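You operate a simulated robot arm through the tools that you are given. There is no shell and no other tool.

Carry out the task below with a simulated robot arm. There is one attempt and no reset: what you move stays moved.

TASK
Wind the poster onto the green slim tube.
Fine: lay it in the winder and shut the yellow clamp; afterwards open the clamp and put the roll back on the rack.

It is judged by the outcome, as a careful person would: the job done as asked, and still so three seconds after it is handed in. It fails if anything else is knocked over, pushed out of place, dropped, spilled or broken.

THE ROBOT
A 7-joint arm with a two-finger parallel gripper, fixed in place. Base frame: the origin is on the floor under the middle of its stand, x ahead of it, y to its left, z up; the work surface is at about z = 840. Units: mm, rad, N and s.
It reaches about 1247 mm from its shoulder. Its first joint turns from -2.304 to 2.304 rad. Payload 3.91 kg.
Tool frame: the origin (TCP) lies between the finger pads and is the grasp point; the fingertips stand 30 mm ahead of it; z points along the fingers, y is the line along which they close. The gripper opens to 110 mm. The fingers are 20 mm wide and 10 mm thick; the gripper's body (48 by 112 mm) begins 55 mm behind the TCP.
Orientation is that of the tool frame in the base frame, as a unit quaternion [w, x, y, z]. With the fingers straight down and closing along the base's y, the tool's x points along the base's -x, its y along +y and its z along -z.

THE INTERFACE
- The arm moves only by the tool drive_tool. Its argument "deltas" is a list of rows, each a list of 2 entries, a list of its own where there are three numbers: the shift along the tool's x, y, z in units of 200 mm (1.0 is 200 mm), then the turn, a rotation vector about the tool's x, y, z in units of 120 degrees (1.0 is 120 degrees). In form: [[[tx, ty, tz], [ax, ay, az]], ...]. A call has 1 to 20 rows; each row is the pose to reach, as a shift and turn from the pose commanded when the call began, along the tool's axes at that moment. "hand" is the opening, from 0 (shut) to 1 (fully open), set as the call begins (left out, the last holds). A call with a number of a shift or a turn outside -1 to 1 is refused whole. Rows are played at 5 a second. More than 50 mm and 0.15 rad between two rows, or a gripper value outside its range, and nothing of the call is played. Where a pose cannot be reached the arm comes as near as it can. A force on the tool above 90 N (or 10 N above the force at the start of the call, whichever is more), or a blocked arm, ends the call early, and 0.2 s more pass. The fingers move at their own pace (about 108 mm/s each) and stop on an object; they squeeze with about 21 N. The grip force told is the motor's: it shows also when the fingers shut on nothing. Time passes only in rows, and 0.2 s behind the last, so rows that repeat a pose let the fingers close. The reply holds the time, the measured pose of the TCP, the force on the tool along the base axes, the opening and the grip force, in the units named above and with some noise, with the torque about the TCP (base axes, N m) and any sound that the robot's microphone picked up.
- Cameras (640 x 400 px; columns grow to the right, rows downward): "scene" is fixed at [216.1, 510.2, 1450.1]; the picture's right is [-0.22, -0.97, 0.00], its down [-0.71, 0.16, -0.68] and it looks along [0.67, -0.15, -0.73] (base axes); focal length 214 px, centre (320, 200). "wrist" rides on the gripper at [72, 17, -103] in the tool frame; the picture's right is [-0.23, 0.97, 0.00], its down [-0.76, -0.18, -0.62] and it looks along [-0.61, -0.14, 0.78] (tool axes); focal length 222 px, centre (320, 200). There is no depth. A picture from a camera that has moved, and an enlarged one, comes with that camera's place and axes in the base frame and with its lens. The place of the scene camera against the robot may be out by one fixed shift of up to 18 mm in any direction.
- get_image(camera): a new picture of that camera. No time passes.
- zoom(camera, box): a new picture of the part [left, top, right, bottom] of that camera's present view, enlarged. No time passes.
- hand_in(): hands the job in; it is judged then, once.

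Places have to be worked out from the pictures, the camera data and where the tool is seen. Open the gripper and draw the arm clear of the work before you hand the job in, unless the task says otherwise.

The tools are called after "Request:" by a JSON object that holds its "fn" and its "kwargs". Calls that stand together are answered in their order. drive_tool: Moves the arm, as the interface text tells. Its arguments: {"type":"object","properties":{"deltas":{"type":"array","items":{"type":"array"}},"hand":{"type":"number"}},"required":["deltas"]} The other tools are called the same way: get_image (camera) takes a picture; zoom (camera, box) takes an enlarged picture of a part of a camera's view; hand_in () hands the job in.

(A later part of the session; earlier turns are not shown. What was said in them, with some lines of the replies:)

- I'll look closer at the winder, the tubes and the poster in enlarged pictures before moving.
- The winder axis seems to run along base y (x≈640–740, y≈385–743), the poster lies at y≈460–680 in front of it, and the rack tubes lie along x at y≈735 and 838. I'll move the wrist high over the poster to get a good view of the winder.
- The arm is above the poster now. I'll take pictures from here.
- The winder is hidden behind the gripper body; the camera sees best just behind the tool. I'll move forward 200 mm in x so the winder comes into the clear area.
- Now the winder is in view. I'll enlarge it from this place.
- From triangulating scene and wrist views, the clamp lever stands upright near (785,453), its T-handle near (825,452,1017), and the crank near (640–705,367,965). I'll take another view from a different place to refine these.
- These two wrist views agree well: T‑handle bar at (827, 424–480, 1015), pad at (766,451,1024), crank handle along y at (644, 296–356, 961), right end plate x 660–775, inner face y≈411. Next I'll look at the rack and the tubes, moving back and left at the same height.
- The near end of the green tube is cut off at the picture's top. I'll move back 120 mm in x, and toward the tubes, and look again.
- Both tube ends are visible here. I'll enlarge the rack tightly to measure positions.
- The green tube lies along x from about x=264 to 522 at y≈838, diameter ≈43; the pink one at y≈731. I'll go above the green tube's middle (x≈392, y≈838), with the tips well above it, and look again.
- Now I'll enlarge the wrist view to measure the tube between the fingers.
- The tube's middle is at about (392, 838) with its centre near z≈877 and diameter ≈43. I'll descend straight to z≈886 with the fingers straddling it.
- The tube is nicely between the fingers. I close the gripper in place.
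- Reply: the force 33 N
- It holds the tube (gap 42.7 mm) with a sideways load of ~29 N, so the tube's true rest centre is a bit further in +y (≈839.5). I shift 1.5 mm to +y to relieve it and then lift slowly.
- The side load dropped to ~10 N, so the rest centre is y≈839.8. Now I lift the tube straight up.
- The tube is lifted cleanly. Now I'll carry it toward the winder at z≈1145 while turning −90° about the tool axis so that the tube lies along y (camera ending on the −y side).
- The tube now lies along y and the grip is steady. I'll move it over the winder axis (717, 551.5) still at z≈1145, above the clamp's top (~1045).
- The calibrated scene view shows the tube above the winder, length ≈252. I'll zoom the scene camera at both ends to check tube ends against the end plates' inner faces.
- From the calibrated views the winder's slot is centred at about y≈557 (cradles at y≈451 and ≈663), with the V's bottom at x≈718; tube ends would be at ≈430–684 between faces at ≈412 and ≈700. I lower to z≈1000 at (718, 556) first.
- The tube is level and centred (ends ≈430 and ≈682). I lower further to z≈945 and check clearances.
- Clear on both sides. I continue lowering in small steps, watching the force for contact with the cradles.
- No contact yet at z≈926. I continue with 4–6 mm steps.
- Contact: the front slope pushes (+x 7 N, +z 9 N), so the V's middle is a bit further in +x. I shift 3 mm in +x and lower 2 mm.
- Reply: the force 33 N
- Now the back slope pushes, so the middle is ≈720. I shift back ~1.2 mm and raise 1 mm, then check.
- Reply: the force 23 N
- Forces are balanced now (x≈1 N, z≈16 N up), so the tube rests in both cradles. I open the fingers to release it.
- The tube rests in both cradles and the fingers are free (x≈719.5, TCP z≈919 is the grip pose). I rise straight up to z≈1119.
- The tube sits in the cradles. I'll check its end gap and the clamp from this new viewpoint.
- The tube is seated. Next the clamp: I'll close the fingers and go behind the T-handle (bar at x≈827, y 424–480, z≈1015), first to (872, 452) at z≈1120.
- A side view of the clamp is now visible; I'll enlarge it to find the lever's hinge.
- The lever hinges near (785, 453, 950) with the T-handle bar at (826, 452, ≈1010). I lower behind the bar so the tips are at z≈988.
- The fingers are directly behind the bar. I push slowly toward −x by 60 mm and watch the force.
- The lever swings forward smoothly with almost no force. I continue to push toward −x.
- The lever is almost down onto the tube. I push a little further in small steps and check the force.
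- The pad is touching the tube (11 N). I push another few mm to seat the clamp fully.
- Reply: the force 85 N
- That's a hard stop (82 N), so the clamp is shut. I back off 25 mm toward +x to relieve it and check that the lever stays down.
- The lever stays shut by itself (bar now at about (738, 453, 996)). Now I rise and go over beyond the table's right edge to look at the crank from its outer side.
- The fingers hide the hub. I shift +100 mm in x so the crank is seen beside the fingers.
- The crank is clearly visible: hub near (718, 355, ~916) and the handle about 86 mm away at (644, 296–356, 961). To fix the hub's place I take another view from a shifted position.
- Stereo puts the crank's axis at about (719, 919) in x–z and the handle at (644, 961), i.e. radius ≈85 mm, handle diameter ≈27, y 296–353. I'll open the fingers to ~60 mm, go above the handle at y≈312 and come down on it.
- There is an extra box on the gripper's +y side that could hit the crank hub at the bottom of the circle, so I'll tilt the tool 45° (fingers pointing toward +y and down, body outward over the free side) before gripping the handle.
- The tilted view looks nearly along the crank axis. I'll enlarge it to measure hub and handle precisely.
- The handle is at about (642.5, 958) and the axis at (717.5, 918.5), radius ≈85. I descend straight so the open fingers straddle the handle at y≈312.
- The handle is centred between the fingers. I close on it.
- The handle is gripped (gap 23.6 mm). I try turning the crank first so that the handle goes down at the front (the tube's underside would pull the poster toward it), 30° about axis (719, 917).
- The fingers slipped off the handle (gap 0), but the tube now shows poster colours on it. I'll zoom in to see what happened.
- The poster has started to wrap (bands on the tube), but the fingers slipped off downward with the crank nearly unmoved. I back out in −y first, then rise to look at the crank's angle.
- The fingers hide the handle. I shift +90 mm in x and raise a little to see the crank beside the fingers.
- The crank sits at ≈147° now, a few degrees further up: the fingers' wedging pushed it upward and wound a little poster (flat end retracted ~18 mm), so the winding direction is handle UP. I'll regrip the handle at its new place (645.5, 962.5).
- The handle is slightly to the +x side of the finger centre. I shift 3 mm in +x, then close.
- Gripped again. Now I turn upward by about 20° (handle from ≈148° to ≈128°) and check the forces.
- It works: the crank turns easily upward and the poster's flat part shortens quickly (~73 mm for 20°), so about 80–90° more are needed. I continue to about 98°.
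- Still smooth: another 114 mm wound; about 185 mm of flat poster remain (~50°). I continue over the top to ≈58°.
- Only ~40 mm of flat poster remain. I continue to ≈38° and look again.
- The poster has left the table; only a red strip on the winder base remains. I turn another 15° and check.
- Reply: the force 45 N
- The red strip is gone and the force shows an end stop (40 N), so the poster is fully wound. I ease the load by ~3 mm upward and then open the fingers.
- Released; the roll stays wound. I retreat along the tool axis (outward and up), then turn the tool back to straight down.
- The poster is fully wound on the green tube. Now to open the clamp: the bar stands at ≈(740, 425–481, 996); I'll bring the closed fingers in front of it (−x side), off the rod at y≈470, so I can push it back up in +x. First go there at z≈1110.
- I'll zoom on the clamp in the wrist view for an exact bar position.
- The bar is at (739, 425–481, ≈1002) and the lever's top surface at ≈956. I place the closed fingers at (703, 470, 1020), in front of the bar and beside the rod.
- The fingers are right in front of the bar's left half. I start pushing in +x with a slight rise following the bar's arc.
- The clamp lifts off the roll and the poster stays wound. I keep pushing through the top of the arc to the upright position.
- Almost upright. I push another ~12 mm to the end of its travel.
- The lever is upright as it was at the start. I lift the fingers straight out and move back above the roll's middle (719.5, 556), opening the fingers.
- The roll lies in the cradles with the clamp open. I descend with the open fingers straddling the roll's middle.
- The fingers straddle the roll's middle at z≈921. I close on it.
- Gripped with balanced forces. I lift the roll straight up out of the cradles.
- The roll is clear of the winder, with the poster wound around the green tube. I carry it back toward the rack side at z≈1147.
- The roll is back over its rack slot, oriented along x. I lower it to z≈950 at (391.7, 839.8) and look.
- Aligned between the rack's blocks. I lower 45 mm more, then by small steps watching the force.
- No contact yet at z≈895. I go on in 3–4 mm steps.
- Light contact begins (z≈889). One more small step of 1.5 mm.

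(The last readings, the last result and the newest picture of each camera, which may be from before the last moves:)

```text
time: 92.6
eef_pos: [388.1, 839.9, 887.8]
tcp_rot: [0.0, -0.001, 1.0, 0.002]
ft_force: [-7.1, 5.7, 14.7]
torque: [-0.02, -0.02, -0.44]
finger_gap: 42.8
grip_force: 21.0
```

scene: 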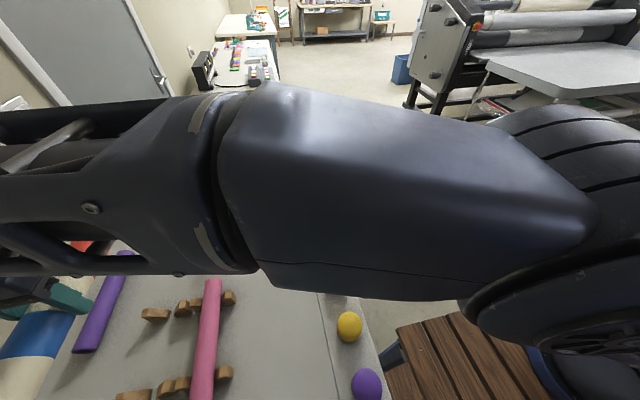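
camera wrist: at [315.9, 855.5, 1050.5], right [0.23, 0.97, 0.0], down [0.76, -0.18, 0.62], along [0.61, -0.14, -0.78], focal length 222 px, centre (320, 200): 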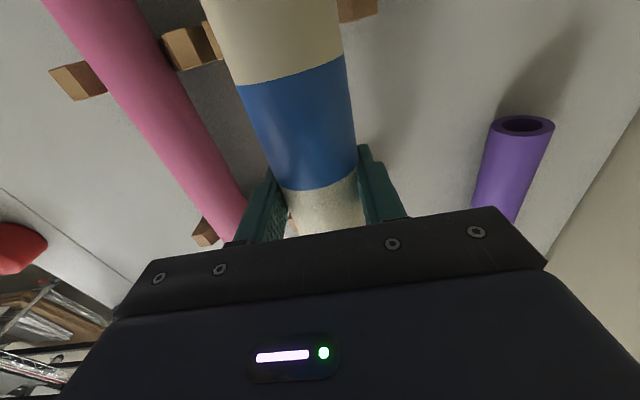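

The roll rests in the rack (15 N up, nearly no side load). I open the fingers.

Request:
{"fn": "drive_tool", "kwargs": {"deltas": [[[0, 0, 0], [0, 0, 0]], [[0, 0, 0], [0, 0, 0]], [[0, 0, 0], [0, 0, 0]]], "hand": 0.7}}

Request:
{"fn": "get_image", "kwargs": {"camera": "wrist"}}

```text
time: 93.4
eef_pos: [390.0, 838.3, 886.7]
tcp_rot: [-0.001, -0.001, 1.0, -0.001]
ft_force: [0.2, -0.4, -0.1]
torque: [-0.02, 0.01, 0.0]
finger_gap: 77.0
grip_force: 0.1
```

```text
taken
camera wrist: at [316.3, 854.8, 989.1], right [0.23, 0.97, 0.0], down [0.76, -0.18, 0.62], along [0.61, -0.14, -0.78], focal length 222 px, centre (320, 200)
```

wrist: 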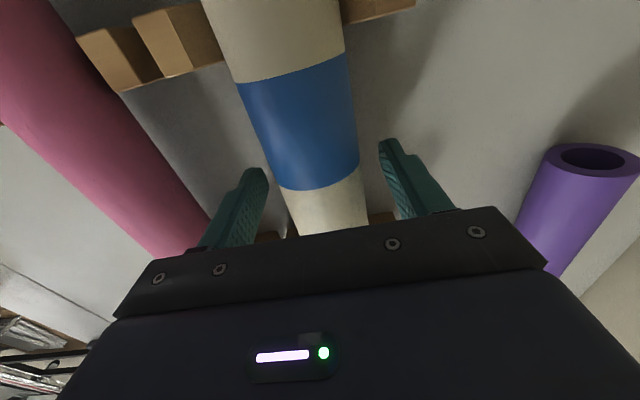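

The roll lies still in the rack with the fingers open. I rise straight up and then draw back to check the whole scene.

Request:
{"fn": "drive_tool", "kwargs": {"deltas": [[[0, 0, -0.1], [0, 0, 0]], [[0, 0, -0.25], [0, 0, 0]], [[0, 0, -0.45], [0, 0, 0]], [[0, 0, -0.65], [0, 0, 0]], [[0, 0, -0.85], [0, 0, 0]], [[0, 0, -1.0], [0, 0, 0]], [[0, 0, -1.0], [0, 0, 0]]]}}

Request:
{"fn": "drive_tool", "kwargs": {"deltas": [[[0.1, -0.1, -0.2], [0, 0, 0]], [[0.2, -0.25, -0.4], [0, 0, 0]], [[0.3, -0.45, -0.5], [0, 0, 0]], [[0.35, -0.65, -0.5], [0, 0, 0]], [[0.35, -0.85, -0.5], [0, 0, 0]], [[0.35, -1.0, -0.5], [0, 0, 0]], [[0.35, -1.0, -0.5], [0, 0, 0]]]}}

Request:
{"fn": "get_image", "kwargs": {"camera": "wrist"}}

Request:
{"fn": "get_image", "kwargs": {"camera": "scene"}}

```text
time: 95.0
eef_pos: [387.9, 839.7, 1085.3]
tcp_rot: [0.0, -0.001, 1.0, 0.001]
ft_force: [-0.6, 0.0, -0.9]
torque: [-0.01, -0.03, -0.01]
finger_gap: 77.1
grip_force: 0.1
```

```text
refused: row 2 steps farther than a row can; nothing moved
```

```text
taken
camera wrist: at [315.1, 856.4, 1188.2], right [0.23, 0.97, 0.0], down [0.76, -0.18, 0.62], along [0.61, -0.14, -0.78], focal length 222 px, centre (320, 200)
```

wrist: 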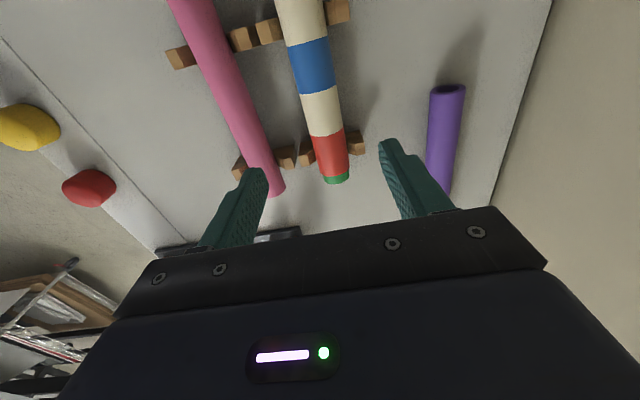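

```text
taken
```

scene: 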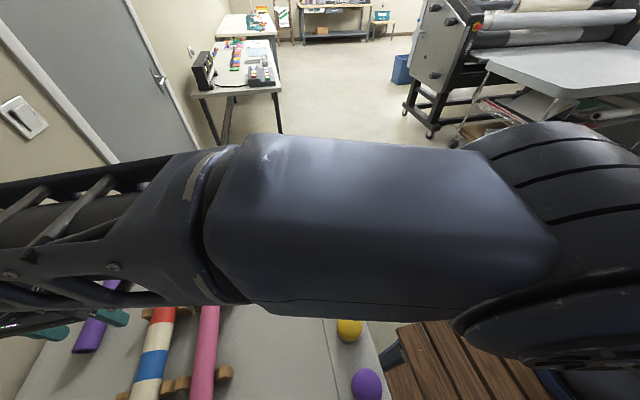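

The roll lies in the rack; the draw-back call was refused for too large a step, so I repeat it with smaller steps.

Request:
{"fn": "drive_tool", "kwargs": {"deltas": [[[0, 0, -0.2], [0, 0, 0]], [[0, 0, -0.4], [0, 0, 0]], [[0, 0, -0.55], [0, 0, 0]], [[0.03, -0.2, -0.55], [0, 0, 0]], [[0.06, -0.4, -0.55], [0, 0, 0]], [[0.09, -0.6, -0.55], [0, 0, 0]], [[0.12, -0.8, -0.55], [0, 0, 0]], [[0.15, -1.0, -0.55], [0, 0, 0]], [[0.15, -1.0, -0.55], [0, 0, 0]]]}}

Request:
{"fn": "drive_tool", "kwargs": {"deltas": [[[0, -0.2, 0], [0, 0, 0]], [[0, -0.4, 0], [0, 0, 0]], [[0, -0.6, 0], [0, 0, 0]], [[0, -0.8, 0], [0, 0, 0]], [[0, -1.0, 0], [0, 0, 0]], [[0, -1.0, 0], [0, 0, 0]]]}}

Request:
{"fn": "get_image", "kwargs": {"camera": "scene"}}

Request:
{"fn": "get_image", "kwargs": {"camera": "wrist"}}

```text
time: 97.0
eef_pos: [359.3, 639.0, 1197.8]
tcp_rot: [0.0, -0.001, 1.0, 0.0]
ft_force: [-1.3, 0.6, 1.0]
torque: [-0.03, 0.03, 0.01]
finger_gap: 77.2
grip_force: 0.0
```

```text
time: 98.4
eef_pos: [361.0, 437.3, 1196.5]
tcp_rot: [0.0, -0.001, 1.0, 0.001]
ft_force: [0.9, 0.7, -0.4]
torque: [0.04, 0.02, 0.01]
finger_gap: 76.9
grip_force: 0.0
```

```text
taken
```

scene: 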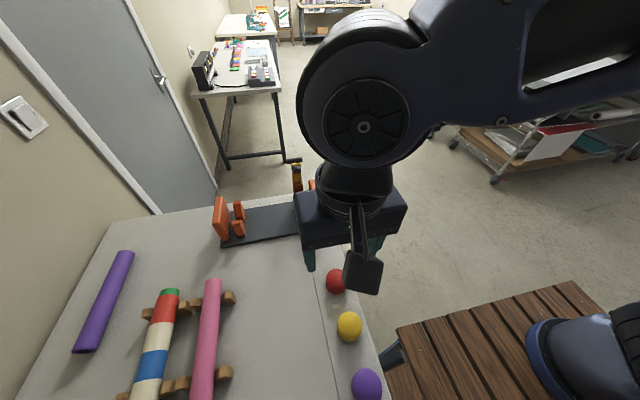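

```text
taken
camera wrist: at [287.2, 452.7, 1299.9], right [0.23, 0.97, 0.0], down [0.76, -0.18, 0.62], along [0.61, -0.14, -0.78], focal length 222 px, centre (320, 200)
```

wrist: 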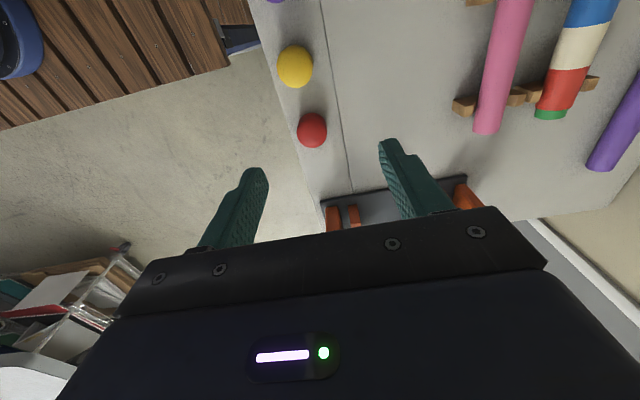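

I'll zoom on the rack and on the winder for a final check of the roll, the clamp and everything else.

Request:
{"fn": "zoom", "kwargs": {"camera": "scene", "box": [60, 240, 260, 400]}}

Request:
{"fn": "zoom", "kwargs": {"camera": "scene", "box": [200, 140, 340, 260]}}

Request:
{"fn": "drive_tool", "kwargs": {"deltas": [[[0.02, -0.2, -0.05], [0, 0, 0]], [[0.02, -0.4, -0.05], [0, 0, 0]], [[0.02, -0.6, -0.05], [0, 0, 0]], [[0.02, -0.6, -0.05], [0, 0, 0]]], "hand": 1}}

Request:
{"fn": "get_image", "kwargs": {"camera": "scene"}}

```text
2.50 times, centred on (160, 320) of scene
camera zoom: at [216.1, 510.2, 1450.1], right [-0.22, -0.97, 0.0], down [-0.71, 0.16, -0.68], along [0.67, -0.15, -0.73], focal length 536 px, centre (720, -100)
```

zoom: 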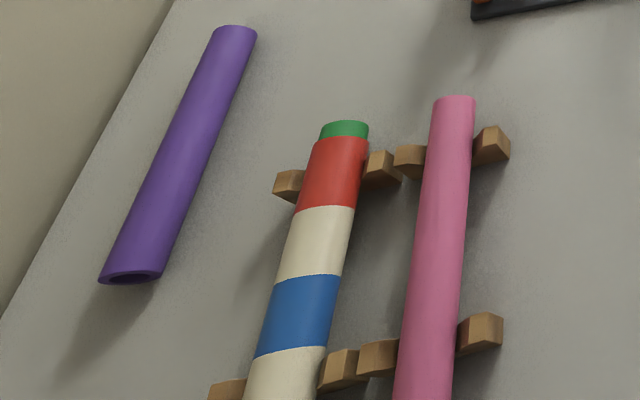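

```text
3.33 times, centred on (270, 200) of scene
camera zoom: at [216.1, 510.2, 1450.1], right [-0.22, -0.97, 0.0], down [-0.71, 0.16, -0.68], along [0.67, -0.15, -0.73], focal length 715 px, centre (487, 200)
```

zoom: 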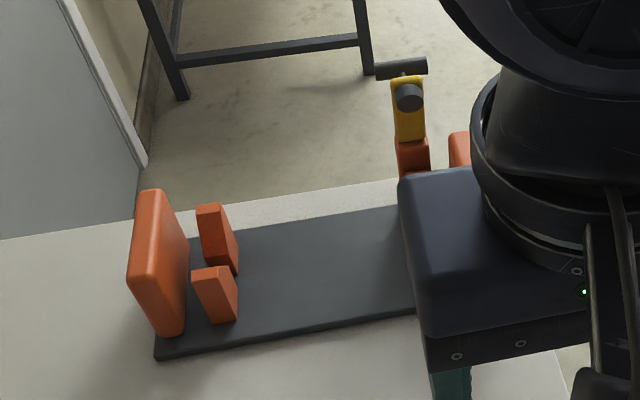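

```text
time: 99.4
eef_pos: [358.4, 317.5, 1208.1]
tcp_rot: [0.0, -0.001, 1.0, 0.0]
ft_force: [-0.3, -1.2, 0.2]
torque: [-0.01, 0.02, 0.01]
finger_gap: 110.2
grip_force: 0.0
```

```text
taken
```

scene: 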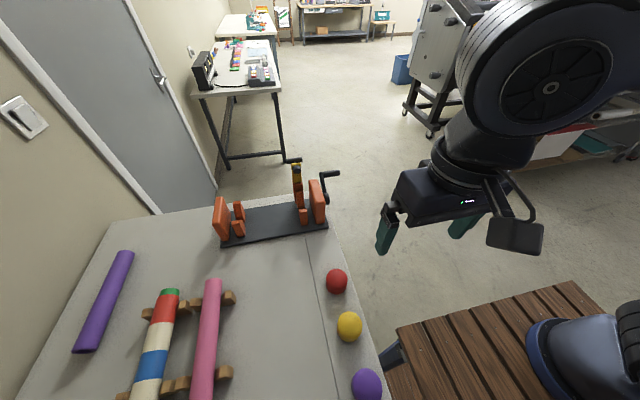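

The roll lies in its rack slot and the clamp is upright and open. The pink and purple tubes and the balls are where they were, and the arm is clear with the gripper open. I hand the job in.

Request:
{"fn": "hand_in", "kwargs": {}}

```text
The job is handed in.
```

The poster is wound onto the green slim tube and the roll is back in its slot on the rack. I've handed the job in, but no verdict came back.

- **Winding:** I laid the tube in the winder, shut the yellow clamp and turned the crank until the poster was fully taken up and the crank hit its stop.
- **Slip on the crank:** My first try turned the crank the wrong way and the fingers slid off the handle. I gripped it again, turned it the other way and it wound smoothly.
- **Afterwards:** I opened the clamp and pushed it back upright, then set the roll down on the rack with only light contact.
- **End state:** In the last picture the pink and purple tubes and the three balls look where they started. The arm is clear with the gripper open.
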